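You operate a simulated robot arm through the tools that you are given. There is no shell and no other tool.

You run a simulated robot arm. Do the job below in one go: nothing can be reset, and whatever is moved stays where it is left.

TASK
Switch washer two off and tension its belt into the green.
Fine: read the belt gauge; loosen the red star knob first and tighten it again after.

It is judged by the outcome, as a careful person would: the job done as asked, and still so three seconds after it is handed in. It fails if anything else is knocked over, pushed out of place, dropped, spilled or broken.

THE ROBOT
A 7-joint arm with a two-finger parallel gripper, fixed in place. Base frame: the origin is on the floor under the middle of its stand, x ahead of it, y to its left, z up. Lengths are in cm, angles in degrees, forces in N, time in s.
It reaches about 137.2 cm from its shoulder. Its first joint turns from -149.0 to 149.0 degrees. Payload 3.43 kg.
Tool frame: the origin (TCP) lies between the finger pads and is the grasp point; the fingertips stand 3 cm ahead of it; z points along the fingers, y is the line along which they close. The gripper opens to 9.4 cm. The fingers are 2.8 cm wide and 1 cm thick; the gripper's body (5 by 9.6 cm) begins 5.5 cm behind the TCP.
Orientation is that of the tool frame in the base frame, as [roll, pitch, yaw] about the fixed x, y, z axes, in that order (R = Rz(yaw) Ry(pitch) Rx(roll)). With the fingers straight down and closing along the base's y, the tool's x points along the base's -x, its y along +y and its z along -z.

THE INTERFACE
- The arm moves only by the tool jog_arm. Its argument "moves" is one flat list of numbers, 7 for each row, row after row: the shift along the base's x, y, z in m, then the turn, a rotation vector about the base's x, y, z in degrees, then the opening, from 0 (shut) to 1 (fully open). In form: [tx, ty, tz, wx, wy, wz, claw, tx, ty, tz, wx, wy, wz, claw, ...]. A call has 1 to 20 rows; each row shifts and turns the commanded pose from where the row before left it. Rows are played at 5 a second. More than 5 cm and 8.6 degrees between two rows, or a gripper value outside its range, and nothing of the call is played. A pose out of reach is approached as far as the arm can. The call stops where the force on the tool passes 60 N (or 10 N more than at its start, if that is more) or the arm is blocked; 0.2 s more then pass. Each finger travels about 4.5 cm/s and halts on what it meets, pressing with about 24 N; the grip force reading is that of the motor and also rises with nothing between the fingers. The clock runs only during rows and for 0.2 s after the last one: add rows that do not move to give the fingers time. It gives the time, the measured TCP pose, the force on the tool (base axes), the opening and the grip force at its end, in the units of the frame above (readings bear some noise), with the torque about the TCP (base axes, N m) and any sound that the robot's microphone picked up.
- Cameras (640 x 400 px; columns grow to the right, rows downward): "scene" is fixed at [40.04, 49.84, 112.81]; the picture's right is [-0.86, -0.50, 0.00], its down [-0.24, 0.41, -0.88] and it looks along [0.44, -0.76, -0.48] (base axes); focal length 317 px, centre (320, 200). "wrist" rides on the gripper at [7.6, 1.4, -10.3] in the tool frame; the picture's right is [-0.18, 0.98, 0.00], its down [-0.75, -0.14, -0.64] and it looks along [-0.63, -0.12, 0.77] (tool axes); focal length 243 px, centre (320, 200). There is no depth. A picture from a camera that has moved, and an enlarged one, comes with that camera's place and axes in the base frame and with its lens.
- get_image(camera): a new picture of that camera. The clock stands still meanwhile.
- zoom(camera, box): a new picture of the part [left, top, right, bottom] of that camera's present view, enlarged. The clock stands still meanwhile.
- finish_job(): hands the job in; it is judged then, once.

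Places have to be worked out from the pictures, the camera data and where the tool is seen. Open the gripper and draw the arm clear of the work before you hand the job in, unless the task says otherwise.

The tools are called after "Call:" as name(argument=value, ...) on one line, values as JSON. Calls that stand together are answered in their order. jog_arm: Moves the arm, as the interface text tells. Its arguments: {"type":"object","properties":{"moves":{"type":"array","items":{"type":"number"}}},"required":["moves"]} The other tools are called the same way: get_image (camera) takes a picture; zoom (camera, box) takes an enlarged picture of a part of a camera's view; finish_job () hands the job in.

At the start:

```text
clock: 0.0
tool_pos: [67.33, -26.9, 87.75]
tool_rot: [-180.0, 0.1, 179.9]
wrist_force: [0.1, 1.0, -0.1]
moment: [0.01, 0.0, -0.03]
finger_gap: 9.39
grip_force: 0.0
```

scene: 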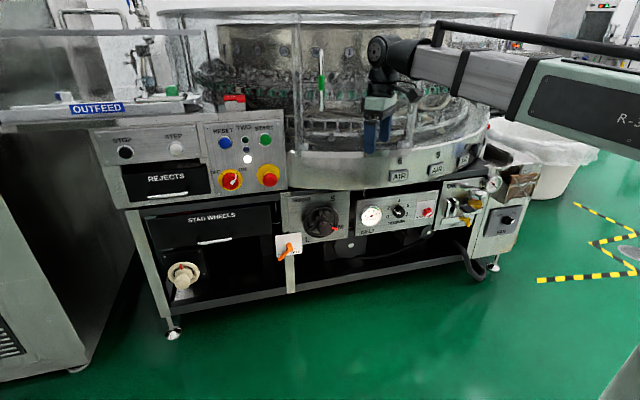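
wrist: 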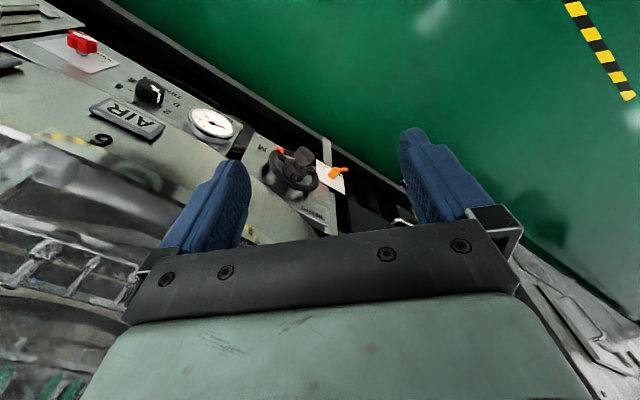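

I'll start by looking closer at the machine's panels to identify the switches, gauge and knobs.

Call:
zoom(camera="scene", box=[90, 90, 300, 221])

Call:
zoom(camera="scene", box=[270, 170, 450, 283])

Call:
zoom(camera="scene", box=[400, 140, 560, 240])

Call:
zoom(camera="scene", box=[130, 190, 330, 315])

Call:
zoom(camera="wrist", box=[0, 0, 360, 225])

```text
3.05 times, centred on (195, 156) of scene
camera zoom: at [40.04, 49.84, 112.81], right [-0.86, -0.5, 0.0], down [-0.24, 0.41, -0.88], along [0.44, -0.76, -0.48], focal length 965 px, centre (701, 336)
```

zoom: 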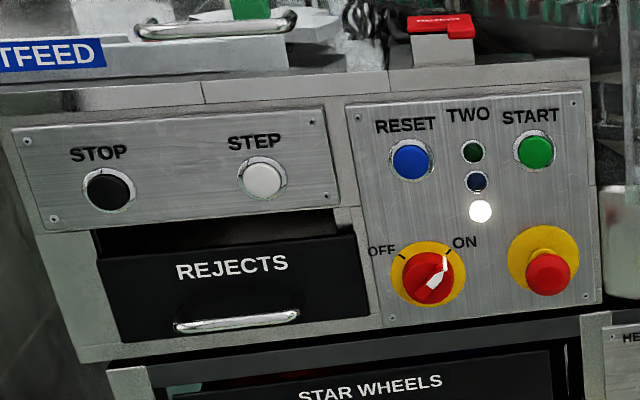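

```text
3.54 times, centred on (360, 226) of scene
camera zoom: at [40.04, 49.84, 112.81], right [-0.86, -0.5, 0.0], down [-0.24, 0.41, -0.88], along [0.44, -0.76, -0.48], focal length 1121 px, centre (178, 106)
```

zoom: 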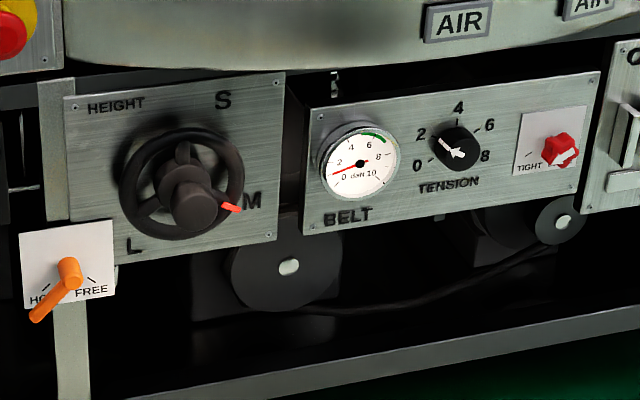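

```text
4.00 times, centred on (480, 190) of scene
camera zoom: at [40.04, 49.84, 112.81], right [-0.86, -0.5, 0.0], down [-0.24, 0.41, -0.88], along [0.44, -0.76, -0.48], focal length 1266 px, centre (-320, 240)
```

zoom: 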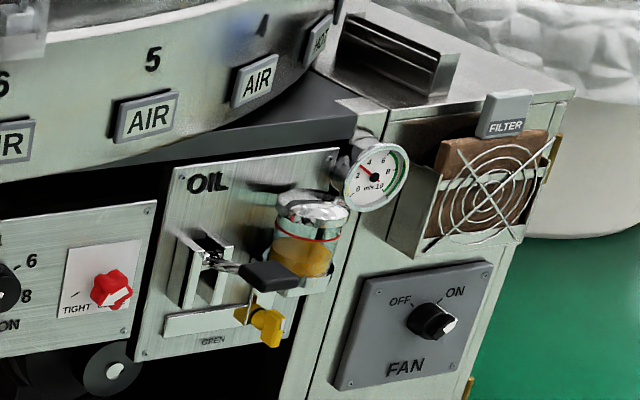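

```text
3.20 times, centred on (230, 252) of scene
camera zoom: at [40.04, 49.84, 112.81], right [-0.86, -0.5, 0.0], down [-0.24, 0.41, -0.88], along [0.44, -0.76, -0.48], focal length 1013 px, centre (608, 32)
```

zoom: 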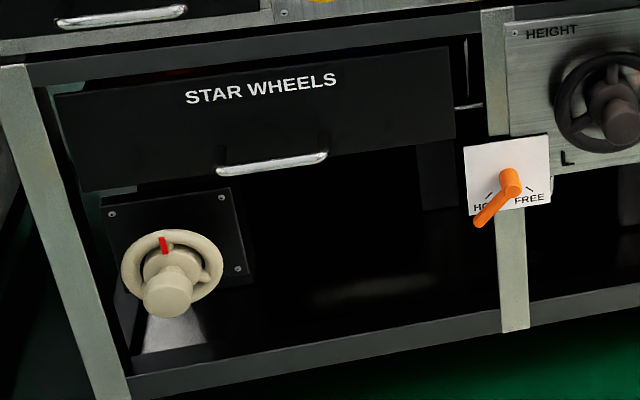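

```text
1.78 times, centred on (180, 112) of wrist
camera zoom: at [59.71, -25.44, 97.97], right [0.18, 0.98, 0.0], down [0.75, -0.14, 0.64], along [0.63, -0.12, -0.77], focal length 431 px, centre (569, 356)
```

zoom: 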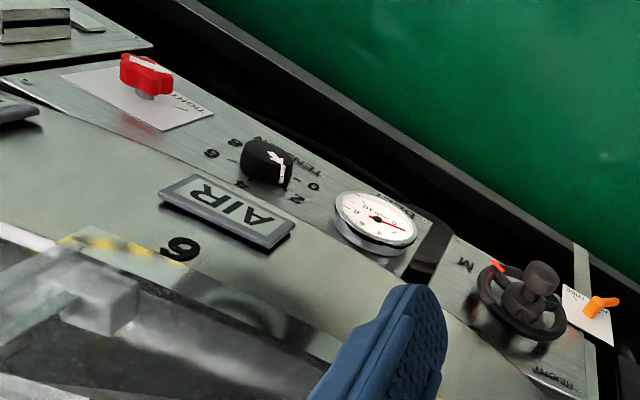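

The panels face the scene camera; the belt gauge, TENSION knob and red star knob are on the lower panel, and washer TWO's OFF/ON selector is on the upper left panel. I'll zoom in tighter on each to read them.

Call:
zoom(camera="scene", box=[352, 196, 400, 226])

Call:
zoom(camera="scene", box=[384, 190, 448, 230])

Call:
zoom(camera="scene", box=[200, 150, 296, 210])

Call:
zoom(camera="scene", box=[215, 115, 279, 155])

Call:
zoom(camera="wrist", box=[40, 10, 200, 110])

```text
13.33 times, centred on (376, 211) of scene
camera zoom: at [40.04, 49.84, 112.81], right [-0.86, -0.5, 0.0], down [-0.24, 0.41, -0.88], along [0.44, -0.76, -0.48], focal length 4221 px, centre (-427, 53)
```

zoom: 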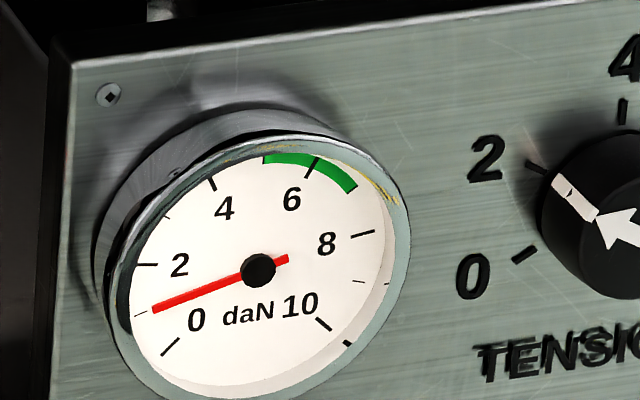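

```text
10.00 times, centred on (416, 210) of scene
camera zoom: at [40.04, 49.84, 112.81], right [-0.86, -0.5, 0.0], down [-0.24, 0.41, -0.88], along [0.44, -0.76, -0.48], focal length 3166 px, centre (-640, 100)
```

zoom: 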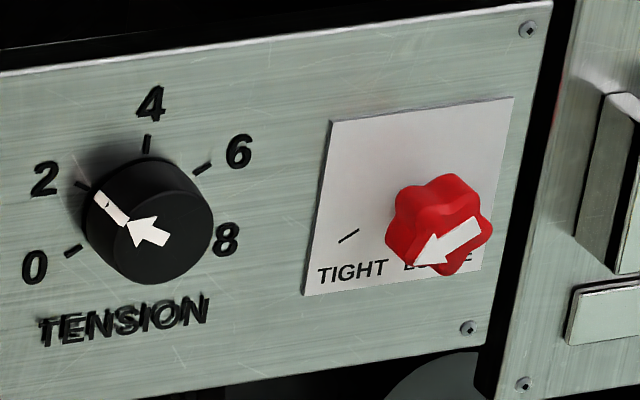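

```text
6.67 times, centred on (248, 180) of scene
camera zoom: at [40.04, 49.84, 112.81], right [-0.86, -0.5, 0.0], down [-0.24, 0.41, -0.88], along [0.44, -0.76, -0.48], focal length 2110 px, centre (800, 333)
```

zoom: 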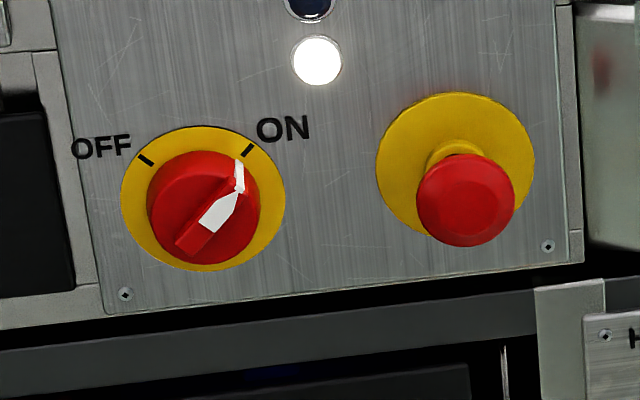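

```text
10.00 times, centred on (247, 135) of scene
camera zoom: at [40.04, 49.84, 112.81], right [-0.86, -0.5, 0.0], down [-0.24, 0.41, -0.88], along [0.44, -0.76, -0.48], focal length 3166 px, centre (1050, 850)
```

zoom: 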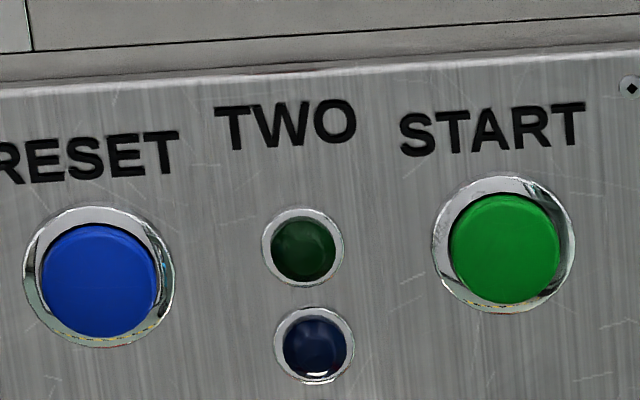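

```text
4.00 times, centred on (120, 60) of wrist
camera zoom: at [59.71, -25.44, 97.97], right [0.18, 0.98, 0.0], down [0.75, -0.14, 0.64], along [0.63, -0.12, -0.77], focal length 970 px, centre (1120, 760)
```

zoom: 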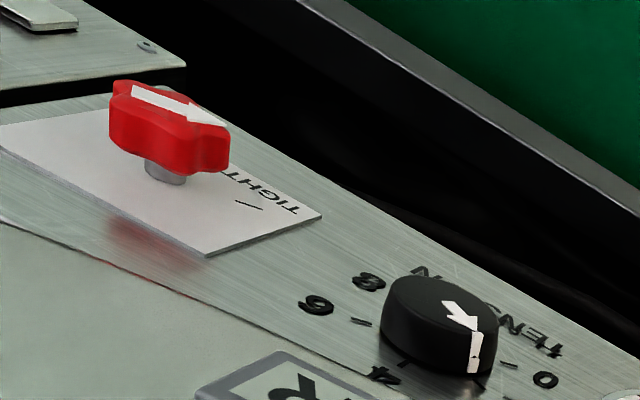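

Reading: the gauge is at about 1 daN (green is about 5.2–7), TENSION is just under 2, the star knob's arrow is at TIGHT, and the washer TWO selector is at ON. I triangulate the gauge at about (76,-53,46) and the red star at (58,-69,46), so the panel faces roughly (-0.6,0.8). I'll back off and turn the gripper toward the panel for a better look.

Call:
jog_arm(moves=[-0.015, 0.005, -0.01, 0, 0, -7.57, 1, -0.015, 0.005, -0.01, 0, 0, -7.57, 1, -0.015, 0.005, -0.01, 0, 0, -7.57, 1, -0.015, 0.005, -0.01, 0, 0, -7.57, 1, -0.015, 0.005, -0.01, 0, 0, -7.57, 1, -0.015, 0.005, -0.01, 0, 0, -7.57, 1, -0.015, 0.005, -0.01, 0, 0, -7.57, 1, 0, 0, -0.01, -6.545, -4.909, 0, 1, 0, 0, -0.01, -6.545, -4.909, 0, 1, 0, 0, -0.01, -6.545, -4.909, 0, 1, 0, 0, -0.01, -6.545, -4.909, 0, 1])

Call:
get_image(camera="wrist")

Call:
get_image(camera="scene")

```text
clock: 2.4
tool_pos: [59.41, -24.18, 76.3]
tool_rot: [-179.9, 32.9, 127.0]
wrist_force: [-0.3, -0.6, 0.4]
moment: [0.0, -0.01, -0.02]
finger_gap: 9.41
grip_force: 0.0
out of reach, approached as far as the arm can: row 10, 11
```

```text
taken
camera wrist: at [53.29, -13.79, 80.82], right [0.88, 0.47, 0.1], down [0.06, -0.31, 0.95], along [0.47, -0.83, -0.3], focal length 243 px, centre (320, 200)
```

wrist: 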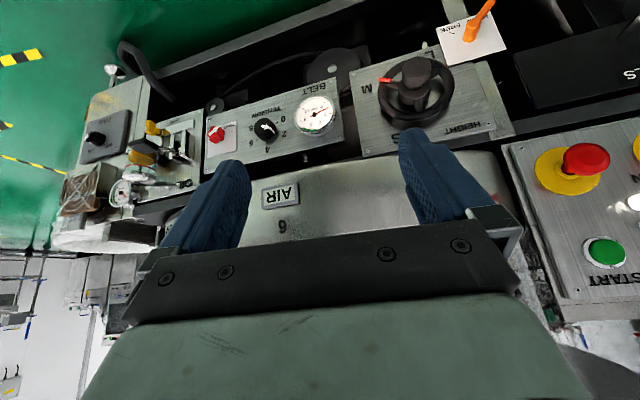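

```text
taken
```

scene: 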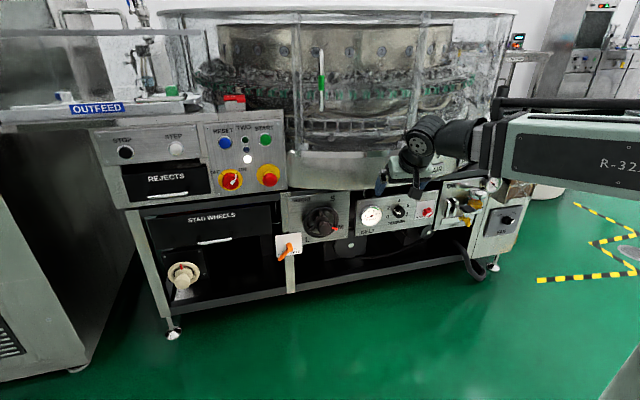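

The orientation turned as asked, but the position stopped about 2.5 cm short: the arm is folded close to its inner limit. I'll zoom the wrist view to triangulate the panel parts accurately.

Call:
zoom(camera="wrist", box=[190, 75, 350, 175])

Call:
zoom(camera="wrist", box=[496, 110, 640, 200])

Call:
zoom(camera="scene", box=[340, 110, 500, 210])

```text
4.00 times, centred on (270, 125) of wrist
camera zoom: at [53.29, -13.79, 80.82], right [0.88, 0.47, 0.1], down [0.06, -0.31, 0.95], along [0.47, -0.83, -0.3], focal length 970 px, centre (520, 500)
```

zoom: 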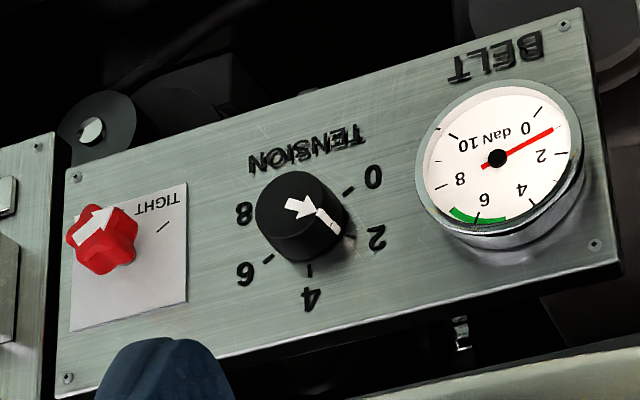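

```text
4.44 times, centred on (568, 155) of wrist
camera zoom: at [53.29, -13.79, 80.82], right [0.88, 0.47, 0.1], down [0.06, -0.31, 0.95], along [0.47, -0.83, -0.3], focal length 1078 px, centre (-782, 400)
```

zoom: 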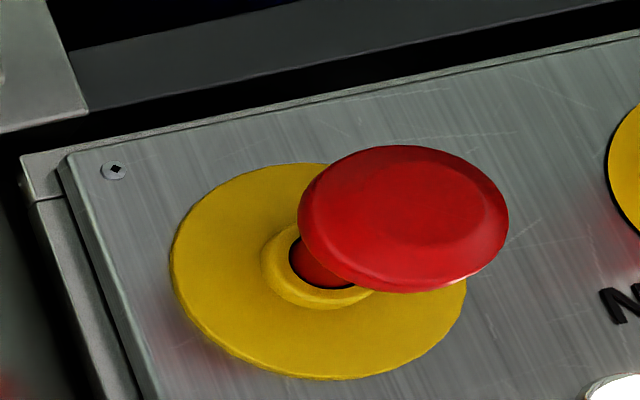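

```text
4.00 times, centred on (420, 160) of scene
camera zoom: at [40.04, 49.84, 112.81], right [-0.86, -0.5, 0.0], down [-0.24, 0.41, -0.88], along [0.44, -0.76, -0.48], focal length 1266 px, centre (-80, 360)
```

zoom: 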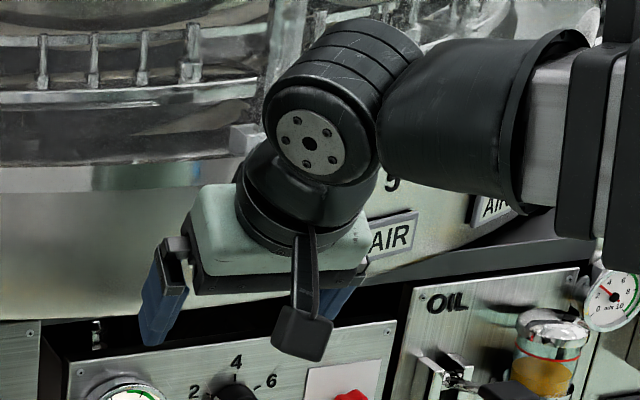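

Fitting the panel edges, the machine face is turned 45°: outward normal n≈(-0.707,0.707,0), viewer's right u≈(-0.707,-0.707,0), with the panel at n·p≈-91. The selector then sits near u≈-68, z≈69, so I'll move to about 20 cm in front of it with the fingers pointing straight at the panel.

Call:
jog_arm(moves=[0.0317, 0.0188, -0.006, 0, 0, 8, 1, 0.0317, 0.0188, -0.006, -5.05, -5.05, 0, 1, 0.0317, 0.0188, -0.006, -5.05, -5.05, 0, 1, 0.0317, 0.0188, -0.006, -5.05, -5.05, 0, 1, 0.0317, 0.0188, -0.006, -5.05, -5.05, 0, 1, 0.0317, 0.0188, -0.006, -5.05, -5.05, 0, 1, 0.0317, 0.0188, -0.006, -5.05, -5.05, 0, 1, 0.0317, 0.0188, -0.006, -5.05, -5.05, 0, 1, 0.0317, 0.0188, -0.006, -5.05, -5.05, 0, 1, 0.0317, 0.0188, -0.006, 0, 0, 0, 1, 0.0317, 0.0188, -0.006, 0, 0, 0, 1, 0.0317, 0.0188, -0.006, 0, 0, 0, 1])

Call:
get_image(camera="wrist")

Call:
get_image(camera="scene")

```text
clock: 5.0
tool_pos: [97.5, -1.64, 69.27]
tool_rot: [179.6, 89.8, 134.4]
wrist_force: [0.8, 0.6, 0.2]
moment: [0.01, 0.02, 0.0]
finger_gap: 9.41
grip_force: 0.1
```

```text
taken
camera wrist: at [91.15, 6.56, 61.59], right [0.7, 0.69, 0.18], down [-0.55, 0.35, 0.75], along [0.46, -0.63, 0.63], focal length 243 px, centre (320, 200)
```

wrist: 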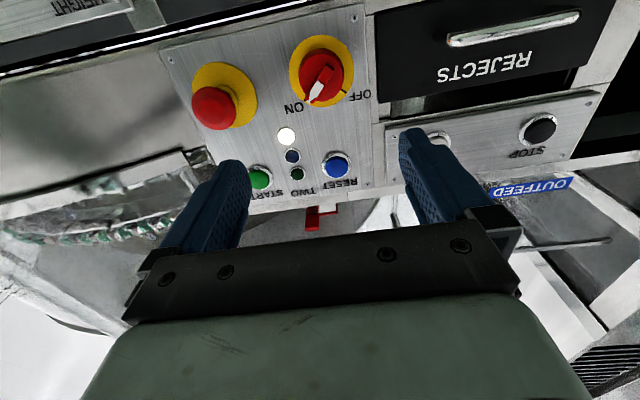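

```text
taken
```

scene: 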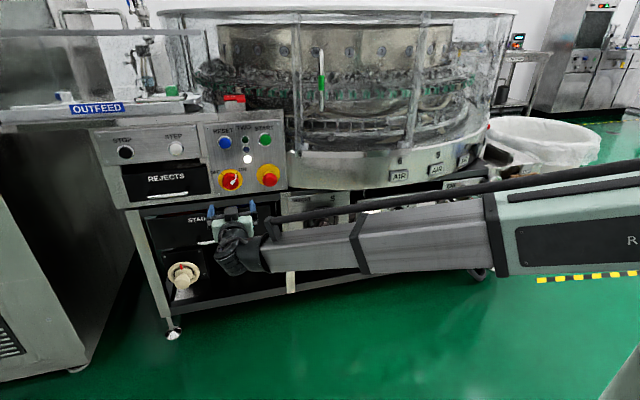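

The tool now faces the panel squarely at (97.5,-1.6,69.3), with the camera underneath (picture upside down). I'll zoom on the selector for accurate triangulation and to see the shape of its grip.

Call:
zoom(camera="wrist", box=[256, 20, 384, 100])

Call:
zoom(camera="wrist", box=[160, 0, 400, 150])

Call:
zoom(camera="scene", box=[210, 165, 250, 190])

```text
5.00 times, centred on (320, 60) of wrist
camera zoom: at [91.15, 6.56, 61.59], right [0.7, 0.69, 0.18], down [-0.55, 0.35, 0.75], along [0.46, -0.63, 0.63], focal length 1213 px, centre (320, 900)
```

zoom: 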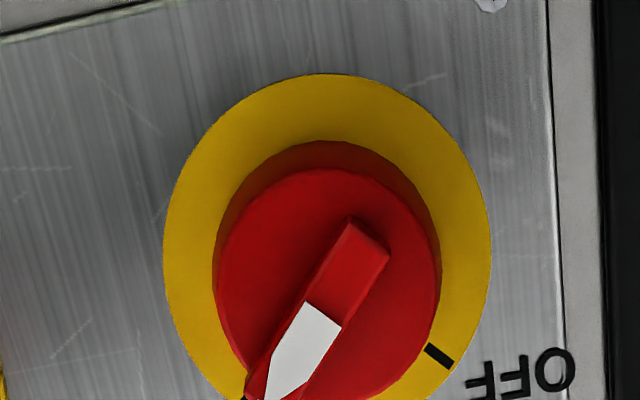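

```text
2.67 times, centred on (280, 75) of wrist
camera zoom: at [91.15, 6.56, 61.59], right [0.7, 0.69, 0.18], down [-0.55, 0.35, 0.75], along [0.46, -0.63, 0.63], focal length 647 px, centre (427, 533)
```

zoom: 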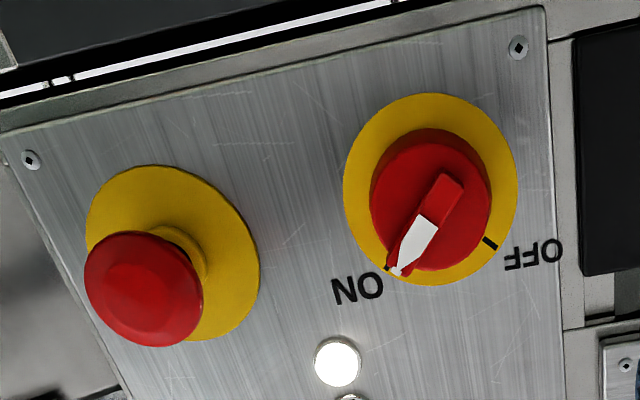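

```text
16.00 times, centred on (230, 178) of scene
camera zoom: at [40.04, 49.84, 112.81], right [-0.86, -0.5, 0.0], down [-0.24, 0.41, -0.88], along [0.44, -0.76, -0.48], focal length 5065 px, centre (1760, 560)
```

zoom: 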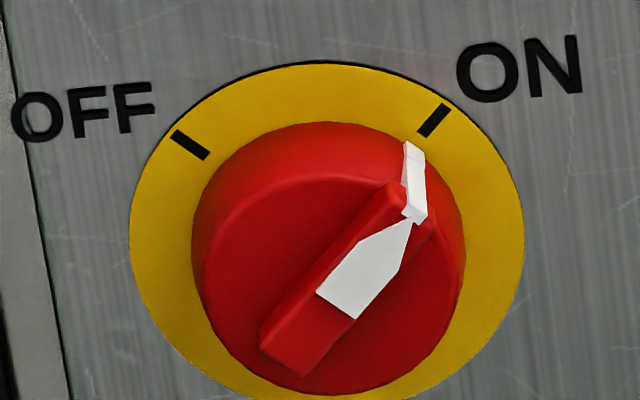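

The selector's axis triangulates to about (113.7,-17.7,68.3), with the yellow plate at n≈-92.9, the dial face about 2.5 cm proud and the grip bar about 1 cm above that, now pointing 45° right of up (ON). I'll roll the tool 45° so the fingers straddle the bar and line up on its axis at a standoff.

Call:
jog_arm(moves=[0.0059, -0.00563, -0.0016, 5.303, -5.303, 0, 1, 0.0059, -0.00563, -0.0016, 5.303, -5.303, 0, 1, 0.0059, -0.00563, -0.0016, 5.303, -5.303, 0, 1, 0.0059, -0.00563, -0.0016, 5.303, -5.303, 0, 1, 0.0059, -0.00563, -0.0016, 5.303, -5.303, 0, 1, 0.0059, -0.00563, -0.0016, 5.303, -5.303, 0, 1, 0, 0, 0, 0, 0, 0, 1])

Call:
get_image(camera="wrist")

Call:
zoom(camera="scene", box=[160, 140, 320, 240])

```text
clock: 6.6
tool_pos: [101.03, -4.91, 68.25]
tool_rot: [90.2, 45.0, 45.1]
wrist_force: [-0.6, -0.2, -0.2]
moment: [-0.02, 0.0, 0.03]
finger_gap: 9.42
grip_force: 0.1
```

```text
taken
camera wrist: at [98.15, 6.8, 63.87], right [0.4, 0.4, 0.83], down [-0.9, 0.01, 0.43], along [0.17, -0.92, 0.36], focal length 243 px, centre (320, 200)
```

wrist: 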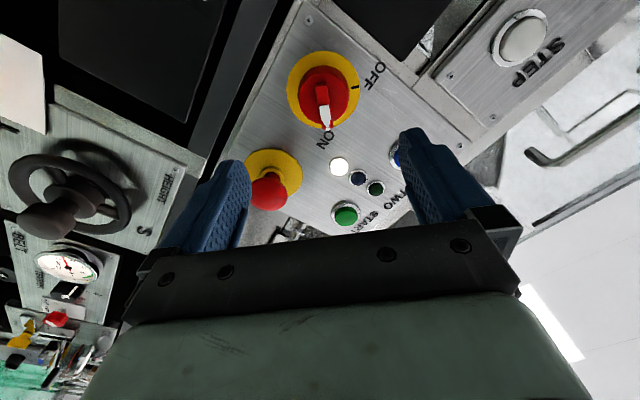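

```text
4.00 times, centred on (240, 190) of scene
camera zoom: at [40.04, 49.84, 112.81], right [-0.86, -0.5, 0.0], down [-0.24, 0.41, -0.88], along [0.44, -0.76, -0.48], focal length 1266 px, centre (640, 240)
```

zoom: 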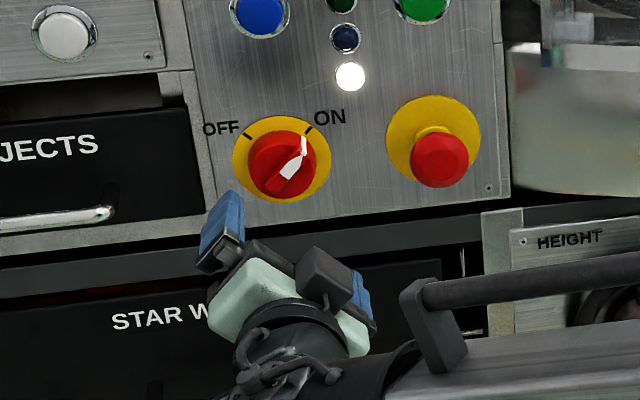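

The bar now appears nearly aligned with the gap between fingers (tool axis projects to column 320). I'll zoom to check the alignment precisely.

Call:
zoom(camera="wrist", box=[272, 40, 384, 110])

Call:
zoom(camera="wrist", box=[272, 80, 384, 150])

```text
5.71 times, centred on (328, 75) of wrist
camera zoom: at [98.15, 6.8, 63.87], right [0.4, 0.4, 0.83], down [-0.9, 0.01, 0.43], along [0.17, -0.92, 0.36], focal length 1386 px, centre (274, 914)
```

zoom: 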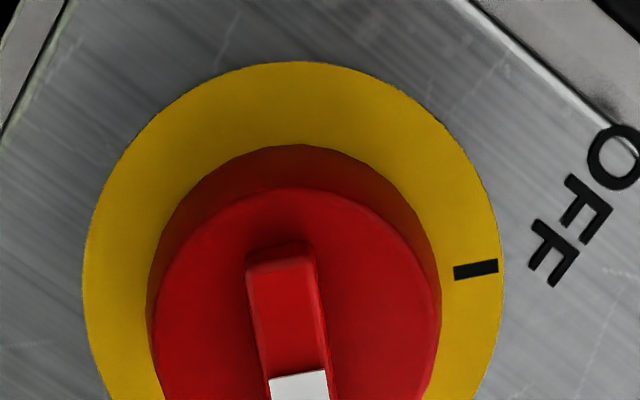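

```text
5.71 times, centred on (328, 115) of wrist
camera zoom: at [98.15, 6.8, 63.87], right [0.4, 0.4, 0.83], down [-0.9, 0.01, 0.43], along [0.17, -0.92, 0.36], focal length 1386 px, centre (274, 686)
```

zoom: 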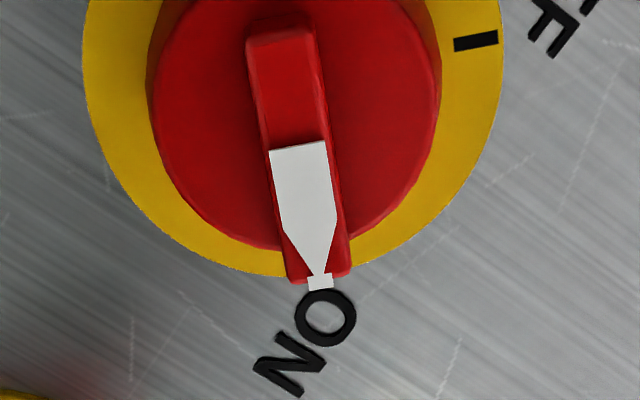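

The ridge sits about 0.34 cm off toward tool +y, and its direction matches within ~2°. I'll shift by that and advance 8 cm while narrowing the gripper to about 5 cm.

Call:
jog_arm(moves=[0.0146, -0.0137, 0.0006, 0, 0, 0, 0.9, 0.0146, -0.0137, 0.0006, 0, 0, 0, 0.75, 0.0146, -0.0137, 0.0006, 0, 0, 0, 0.6, 0.0145, -0.0138, 0.0006, 0, 0, 0, 0.5, 0, 0, 0, 0, 0, 0, 0.5, 0, 0, 0, 0, 0, 0, 0.5])

Call:
get_image(camera="wrist")

Call:
zoom(camera="scene", box=[180, 140, 292, 210])

```text
clock: 8.0
tool_pos: [106.73, -10.52, 68.49]
tool_rot: [90.2, 45.1, 45.1]
wrist_force: [-0.6, 0.4, 1.2]
moment: [-0.02, -0.02, -0.01]
finger_gap: 4.73
grip_force: 0.0
```

```text
taken
camera wrist: at [104.04, 1.27, 64.12], right [0.4, 0.4, 0.82], down [-0.9, 0.01, 0.43], along [0.17, -0.92, 0.36], focal length 243 px, centre (320, 200)
```

wrist: 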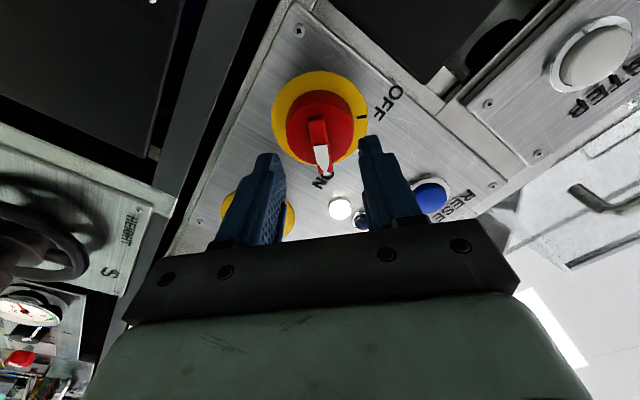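

```text
5.71 times, centred on (236, 175) of scene
camera zoom: at [40.04, 49.84, 112.81], right [-0.86, -0.5, 0.0], down [-0.24, 0.41, -0.88], along [0.44, -0.76, -0.48], focal length 1809 px, centre (800, 343)
```

zoom: 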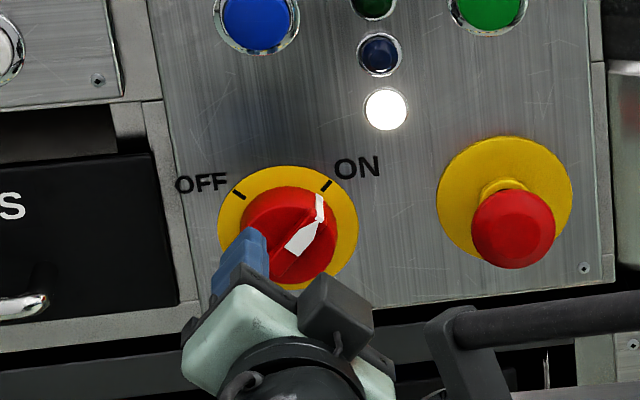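

Aligned: the plate centre sits at column ~319 and the expected row. I'll check the ridge once more close up, then advance in small steps.

Call:
zoom(camera="wrist", box=[240, 60, 400, 160])

Call:
jog_arm(moves=[0.0094, -0.0094, 0, 0, 0, 0, 0.5, 0.0094, -0.0094, 0, 0, 0, 0, 0.5, 0, 0, 0, 0, 0, 0, 0.5])

Call:
zoom(camera="wrist", box=[240, 80, 400, 180])

Call:
zoom(camera="scene", box=[196, 150, 276, 200])

```text
4.00 times, centred on (320, 110) of wrist
camera zoom: at [104.04, 1.27, 64.12], right [0.4, 0.4, 0.82], down [-0.9, 0.01, 0.43], along [0.17, -0.92, 0.36], focal length 970 px, centre (320, 560)
```

zoom: 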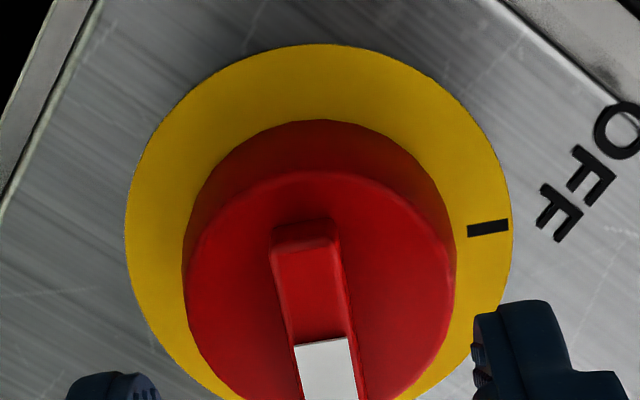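

```text
clock: 8.8
tool_pos: [108.81, -12.44, 68.63]
tool_rot: [90.2, 45.1, 45.2]
wrist_force: [0.7, 0.6, -0.6]
moment: [0.01, 0.0, 0.0]
finger_gap: 4.71
grip_force: 0.0
```

```text
4.00 times, centred on (320, 130) of wrist
camera zoom: at [105.87, -0.64, 64.11], right [0.4, 0.4, 0.82], down [-0.9, 0.01, 0.43], along [0.17, -0.92, 0.36], focal length 970 px, centre (320, 480)
```

zoom: 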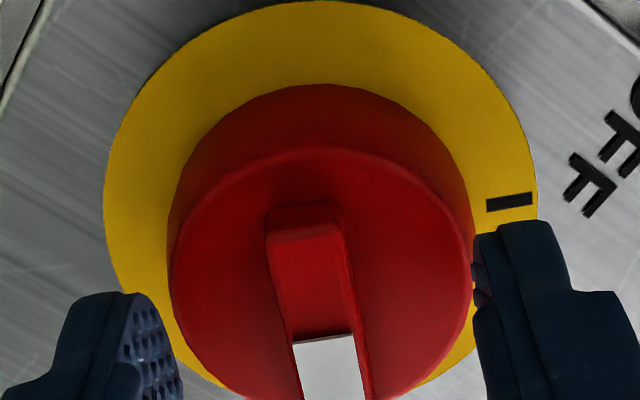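

```text
8.00 times, centred on (236, 175) of scene
camera zoom: at [40.04, 49.84, 112.81], right [-0.86, -0.5, 0.0], down [-0.24, 0.41, -0.88], along [0.44, -0.76, -0.48], focal length 2533 px, centre (992, 400)
```

zoom: 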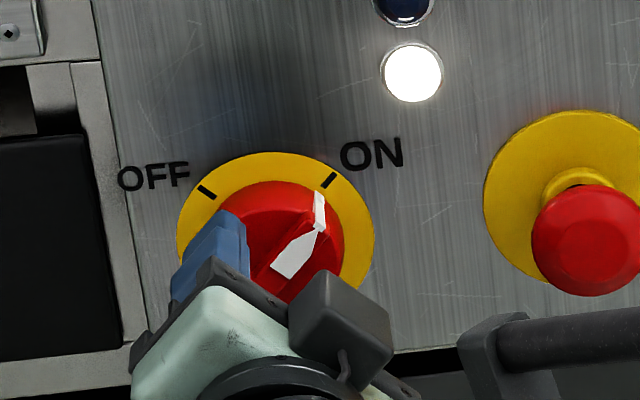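

Tips are about at the ridge-top height (h≈4.2) with no contact force, straddling the ridge. I'll advance 1 cm in small steps and then check before closing.

Call:
jog_arm(moves=[0.0035, -0.0035, 0, 0, 0, 0, 0.45, 0.0035, -0.0035, 0, 0, 0, 0, 0.4, 0, 0, 0, 0, 0, 0, 0.36, 0, 0, 0, 0, 0, 0, 0.36])

Call:
zoom(camera="wrist", box=[240, 80, 400, 180])

```text
clock: 9.8
tool_pos: [109.34, -12.83, 68.53]
tool_rot: [90.2, 45.1, 45.2]
wrist_force: [-15.5, 17.1, -1.3]
moment: [-0.18, -0.17, -0.07]
finger_gap: 3.6
grip_force: 2.0
```

```text
4.00 times, centred on (320, 130) of wrist
camera zoom: at [106.5, -1.16, 64.19], right [0.4, 0.4, 0.82], down [-0.9, 0.0, 0.43], along [0.17, -0.92, 0.36], focal length 970 px, centre (320, 480)
```

zoom: 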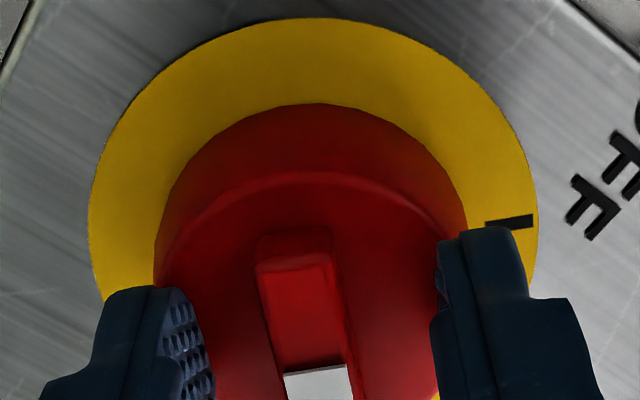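

Contact: about 23 N pushing straight back, so the tips are resting on the dial face on both sides of the ridge. I'll back off about 4 mm and then close on the ridge.

Call:
jog_arm(moves=[-0.003, 0.003, 0, 0, 0, 0, 0.36, 0, 0, 0, 0, 0, 0, 0.36])

```text
clock: 10.4
tool_pos: [109.21, -12.73, 68.45]
tool_rot: [90.2, 44.9, 45.1]
wrist_force: [0.0, 0.2, 0.0]
moment: [-0.03, -0.01, 0.02]
finger_gap: 3.38
grip_force: 0.1
```

Free of contact now, 1–2 mm off the dial face. Closing on the ridge.

Call:
jog_arm(moves=[0, 0, 0, 0, 0, 0, 0.2, 0, 0, 0, 0, 0, 0, 0.1, 0, 0, 0, 0, 0, 0, 0, 0, 0, 0, 0, 0, 0, 0, 0, 0, 0, 0, 0, 0, 0])

Call:
zoom(camera="wrist", box=[240, 80, 400, 180])

```text
clock: 11.6
tool_pos: [109.0, -12.82, 68.47]
tool_rot: [90.2, 45.0, 45.1]
wrist_force: [-6.7, -5.5, -7.3]
moment: [0.14, 0.11, -0.14]
finger_gap: 1.2
grip_force: 45.2
```

```text
4.00 times, centred on (320, 130) of wrist
camera zoom: at [106.27, -1.05, 64.13], right [0.4, 0.4, 0.83], down [-0.9, 0.01, 0.44], along [0.17, -0.92, 0.36], focal length 970 px, centre (320, 480)
```

zoom: 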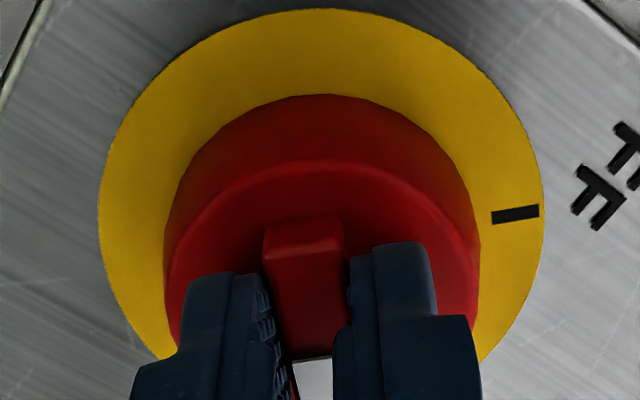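

Gripped the ridge (gap 1.2 cm) with ~11 N sideways bias toward −y. I'll relax that offset by ~1.5 mm and turn counter-clockwise 45° first, watching the forces.

Call:
jog_arm(moves=[-0.0008, -0.0008, -0.0011, 0, 0, 0, 0, 0, 0, 0, -5.303, 5.303, 0, 0, 0, 0, 0, -5.303, 5.303, 0, 0, 0, 0, 0, -5.303, 5.303, 0, 0, 0, 0, 0, -5.303, 5.303, 0, 0, 0, 0, 0, -5.303, 5.303, 0, 0, 0, 0, 0, -5.303, 5.303, 0, 0, 0, 0, 0, 0, 0, 0, 0])

Call:
get_image(camera="wrist")

Call:
zoom(camera="scene", box=[196, 130, 276, 180])

```text
clock: 13.4
tool_pos: [108.91, -12.77, 68.47]
tool_rot: [-119.2, 89.9, -164.3]
wrist_force: [5.6, -6.2, 5.7]
moment: [0.14, 0.14, 0.06]
finger_gap: 1.17
grip_force: 44.7
```

```text
taken
camera wrist: at [102.69, -4.63, 60.83], right [0.7, 0.69, 0.18], down [-0.55, 0.36, 0.75], along [0.46, -0.63, 0.63], focal length 243 px, centre (320, 200)
```

wrist: 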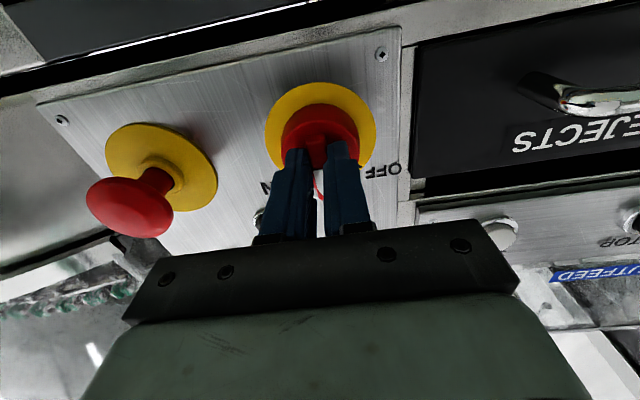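

```text
8.00 times, centred on (236, 155) of scene
camera zoom: at [40.04, 49.84, 112.81], right [-0.86, -0.5, 0.0], down [-0.24, 0.41, -0.88], along [0.44, -0.76, -0.48], focal length 2533 px, centre (992, 560)
```

zoom: 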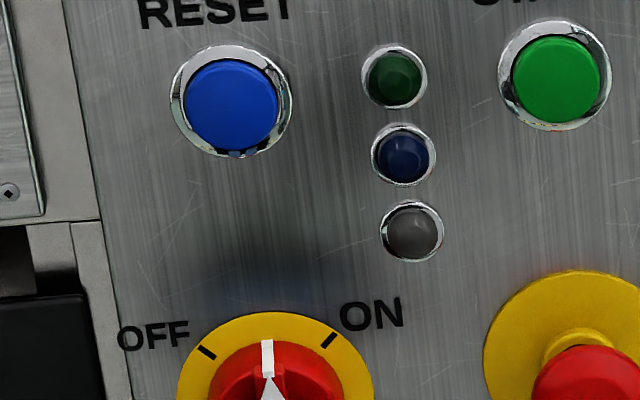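

The dial follows and the lamp has already gone out at half-way; forces are small. I'll continue the remaining 45° to OFF.

Call:
jog_arm(moves=[0, 0, 0, -5.303, 5.303, 0, 0, 0, 0, 0, -5.303, 5.303, 0, 0, 0, 0, 0, -5.303, 5.303, 0, 0, 0, 0, 0, -5.303, 5.303, 0, 0, 0, 0, 0, -5.303, 5.303, 0, 0, 0, 0, 0, -5.303, 5.303, 0, 0, 0, 0, 0, 0, 0, 0, 0])

Call:
get_image(camera="wrist")

Call:
zoom(camera="scene", box=[196, 145, 276, 195])

```text
clock: 15.0
tool_pos: [109.05, -12.92, 68.54]
tool_rot: [-89.9, 45.0, -135.2]
wrist_force: [-1.8, -16.8, 10.9]
moment: [-0.66, -0.74, 0.5]
finger_gap: 1.17
grip_force: 45.5
```

```text
taken
camera wrist: at [98.55, -8.76, 62.07], right [0.59, 0.58, -0.57], down [-0.14, 0.76, 0.63], along [0.8, -0.29, 0.53], focal length 243 px, centre (320, 200)
```

wrist: 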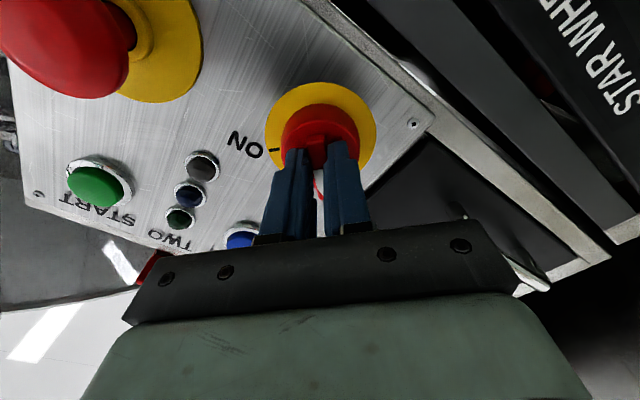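

```text
8.00 times, centred on (236, 170) of scene
camera zoom: at [40.04, 49.84, 112.81], right [-0.86, -0.5, 0.0], down [-0.24, 0.41, -0.88], along [0.44, -0.76, -0.48], focal length 2533 px, centre (992, 440)
```

zoom: 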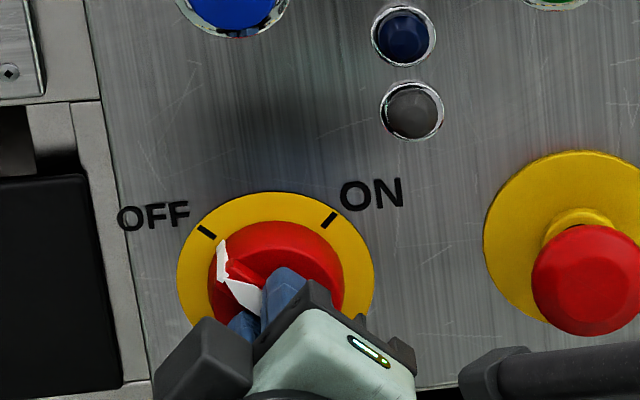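

The pointer has reached the OFF mark and the lamp is dark. I'll open the fingers and back straight out, then check that it stays at OFF.

Call:
jog_arm(moves=[0, 0, 0, 0, 0, 0, 0.2, 0, 0, 0, 0, 0, 0, 0.36, 0, 0, 0, 0, 0, 0, 0.36, -0.0106, 0.0106, 0, 0, 0, 0, 0.36, -0.0106, 0.0106, 0, 0, 0, 0, 0.36, -0.0212, 0.0212, 0, 0, 0, 0, 0.36, -0.0212, 0.0212, 0, 0, 0, 0, 0.36, -0.0212, 0.0212, 0, 0, 0, 0, 0.36, -0.0212, 0.0212, 0, 0, 0, 0, 0.36])

Call:
get_image(camera="wrist")

Call:
zoom(camera="scene", box=[196, 145, 276, 195])

Call:
get_image(camera="scene")

```text
clock: 17.0
tool_pos: [98.5, -2.24, 68.41]
tool_rot: [-89.9, 45.0, -135.2]
wrist_force: [-0.1, 0.2, 0.4]
moment: [0.0, 0.01, 0.0]
finger_gap: 3.38
grip_force: 0.0
```

```text
taken
camera wrist: at [88.04, 1.93, 61.95], right [0.59, 0.58, -0.56], down [-0.15, 0.76, 0.63], along [0.8, -0.29, 0.53], focal length 243 px, centre (320, 200)
```

wrist: 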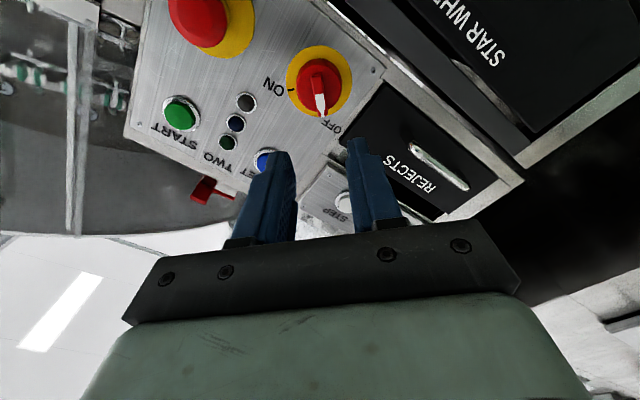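

```text
8.00 times, centred on (236, 170) of scene
camera zoom: at [40.04, 49.84, 112.81], right [-0.86, -0.5, 0.0], down [-0.24, 0.41, -0.88], along [0.44, -0.76, -0.48], focal length 2533 px, centre (992, 440)
```

zoom: 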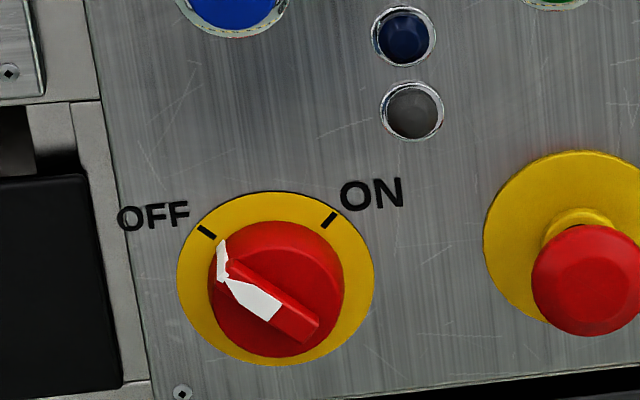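

```text
taken
```

scene: 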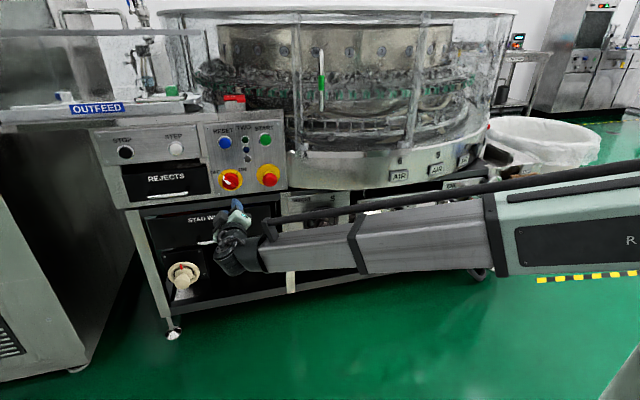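

Washer two is OFF and stays there, lamp dark. Next I'll carry the gripper along the front, keeping about 15 cm clear of the panels, toward the red star knob, rolling the tool back to neutral.

Call:
jog_arm(moves=[-0.0265, -0.03, -0.0118, 5.303, -5.303, 0, 0.5, -0.0265, -0.03, -0.0118, 5.303, -5.303, 0, 0.6, -0.0265, -0.03, -0.0118, 5.303, -5.303, 0, 0.7, -0.0265, -0.03, -0.0118, 5.303, -5.303, 0, 0.7, -0.0265, -0.03, -0.0118, 5.303, -5.303, 0, 0.7, -0.0265, -0.03, -0.0118, 5.303, -5.303, 0, 0.7, -0.0265, -0.03, -0.0118, 0, 0, 0, 0.7, -0.0265, -0.03, -0.0118, 0, 0, 0, 0.7, -0.0265, -0.03, -0.0118, 0, 0, 0, 0.7, -0.0265, -0.03, -0.0118, 0, 0, 0, 0.7])

Call:
get_image(camera="wrist")

Call:
get_image(camera="scene")

```text
clock: 19.2
tool_pos: [71.99, -32.18, 56.55]
tool_rot: [172.8, 89.9, 127.8]
wrist_force: [-1.3, -0.2, 0.1]
moment: [0.0, -0.02, 0.0]
finger_gap: 6.59
grip_force: 0.0
```

```text
taken
camera wrist: at [65.62, -23.99, 48.95], right [0.7, 0.69, 0.18], down [-0.55, 0.35, 0.75], along [0.46, -0.63, 0.63], focal length 243 px, centre (320, 200)
```

wrist: 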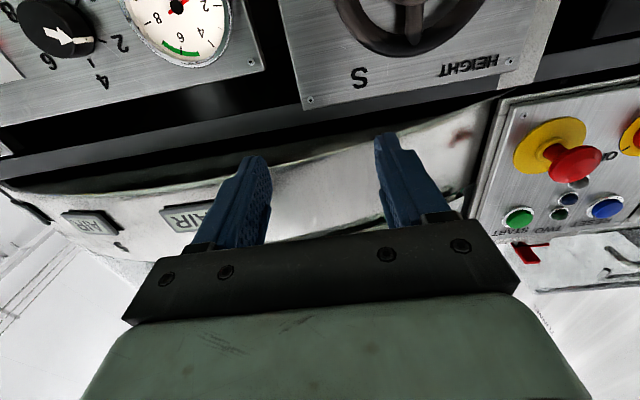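

```text
taken
```

scene: 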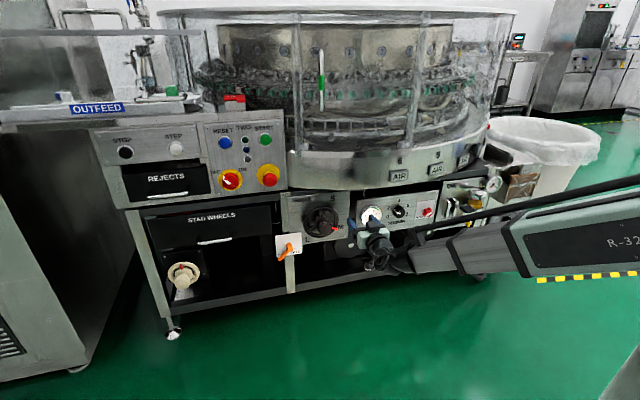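

No reach trouble so far. Continue toward the pre-grasp spot in front of the star knob.

Call:
jog_arm(moves=[-0.0264, -0.0301, -0.0117, 0, 0, 0, 0.7, -0.0264, -0.0301, -0.0117, 0, 0, 0, 0.7, -0.0264, -0.0301, -0.0117, 0, 0, 0, 0.7, -0.0264, -0.0301, -0.0117, 0, 0, 0, 0.7, -0.0264, -0.0301, -0.0117, 0, 0, 0, 0.7, -0.0264, -0.0301, -0.0117, 0, 0, 0, 0.7, -0.0264, -0.0301, -0.0117, 0, 0, 0, 0.7, -0.0264, -0.0301, -0.0117, 0, 0, 0, 0.7, -0.0264, -0.0301, -0.0117, 0, 0, 0, 0.7, 0, 0, 0, 0, 0, 0, 0.7])

Call:
get_image(camera="wrist")

Call:
get_image(camera="scene")

```text
clock: 21.4
tool_pos: [59.93, -44.64, 49.41]
tool_rot: [-177.3, 89.5, 135.5]
wrist_force: [0.7, 0.2, -0.9]
moment: [-0.01, 0.02, -0.01]
finger_gap: 6.56
grip_force: 0.1
out of reach, approached as far as the arm can: row 4, 5, 6, 7, 8, 9
```

```text
taken
camera wrist: at [53.96, -36.24, 41.84], right [0.72, 0.67, 0.18], down [-0.53, 0.37, 0.76], along [0.44, -0.65, 0.62], focal length 243 px, centre (320, 200)
```

wrist: 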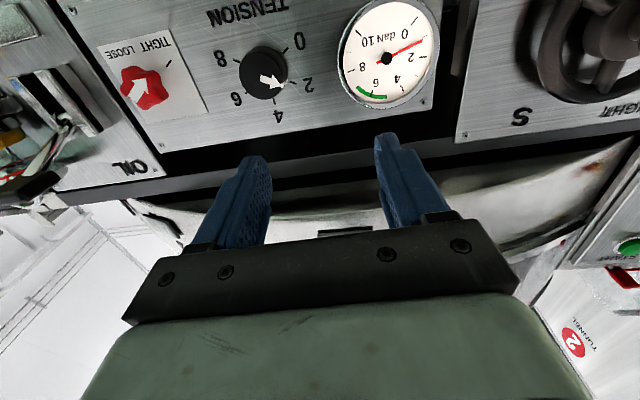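

```text
taken
```

scene: 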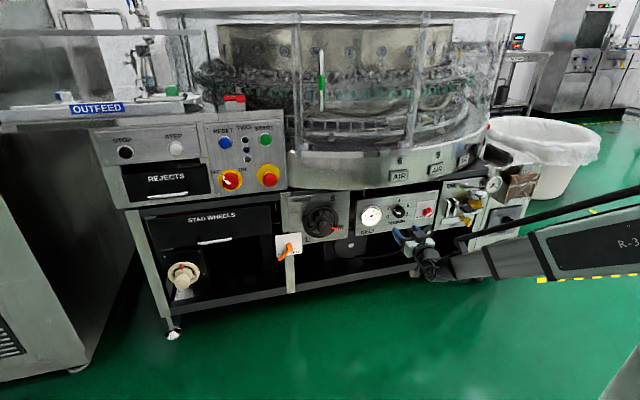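

The arm can't hold the tool that far back at this spot (it's folded against its inner limit), so I'll move nearer the panel first (tips ~6 cm off it), then slide right along the panel to the star knob.

Call:
jog_arm(moves=[0.0225, -0.0225, -0.0113, 0, 0, 2.2, 0.7, 0.0225, -0.0225, -0.0113, 0, 0, 0, 0.7, 0.0225, -0.0225, -0.0113, 0, 0, 0, 0.7, 0, 0, 0, 0, 0, 0, 0.7])

Call:
get_image(camera="wrist")

```text
clock: 22.4
tool_pos: [70.21, -46.66, 46.27]
tool_rot: [-177.9, 89.7, 138.6]
wrist_force: [-0.3, -0.2, 0.4]
moment: [0.0, -0.01, 0.01]
finger_gap: 6.58
grip_force: 0.1
out of reach, approached as far as the arm can: row 1, 2, 3
```

```text
taken
camera wrist: at [63.74, -38.57, 38.67], right [0.68, 0.71, 0.18], down [-0.56, 0.34, 0.76], along [0.47, -0.62, 0.63], focal length 243 px, centre (320, 200)
```

wrist: 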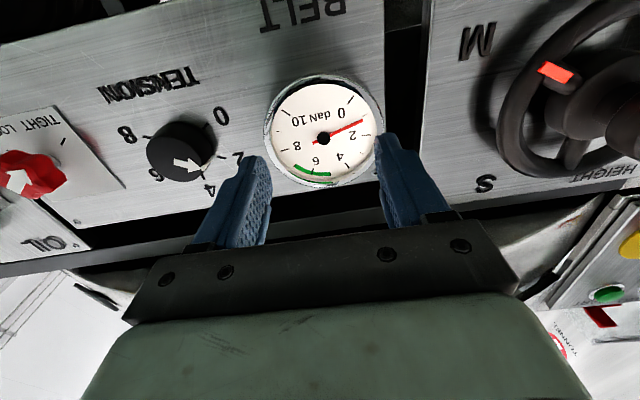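

The arm slid left instead of right, so some wrist or elbow joint is at its limit in this posture rather than the radial distance. I'll test whether rolling the tool frees it: roll −30° and try to slide right a little.

Call:
jog_arm(moves=[0, 0, 0, -5.303, 5.303, 0, 0.7, 0, 0, 0, -5.303, 5.303, 0, 0.7, 0, 0, 0, -5.303, 5.303, 0, 0.7, 0, 0, 0, -5.303, 5.303, 0, 0.7, -0.01414, -0.01414, 0, 0, 0, 0, 0.7, -0.01414, -0.01414, 0, 0, 0, 0, 0.7, -0.01414, -0.01414, 0, 0, 0, 0, 0.7])

Call:
get_image(camera="scene")

```text
clock: 24.0
tool_pos: [69.03, -47.56, 46.8]
tool_rot: [-92.9, 59.9, -137.0]
wrist_force: [0.1, 0.5, 0.0]
moment: [0.02, 0.02, -0.02]
finger_gap: 6.58
grip_force: 0.1
out of reach, approached as far as the arm can: row 5, 6, 7
```

```text
taken
```

scene: 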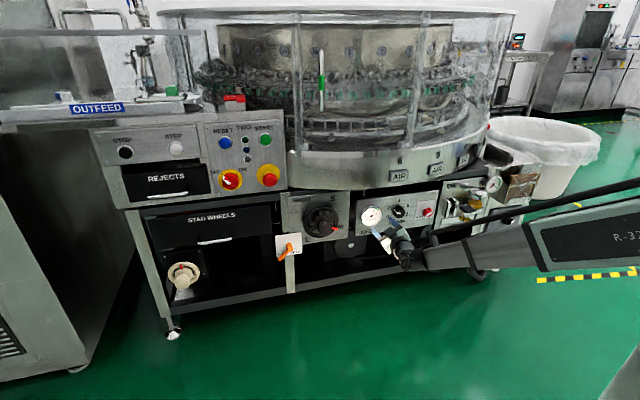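

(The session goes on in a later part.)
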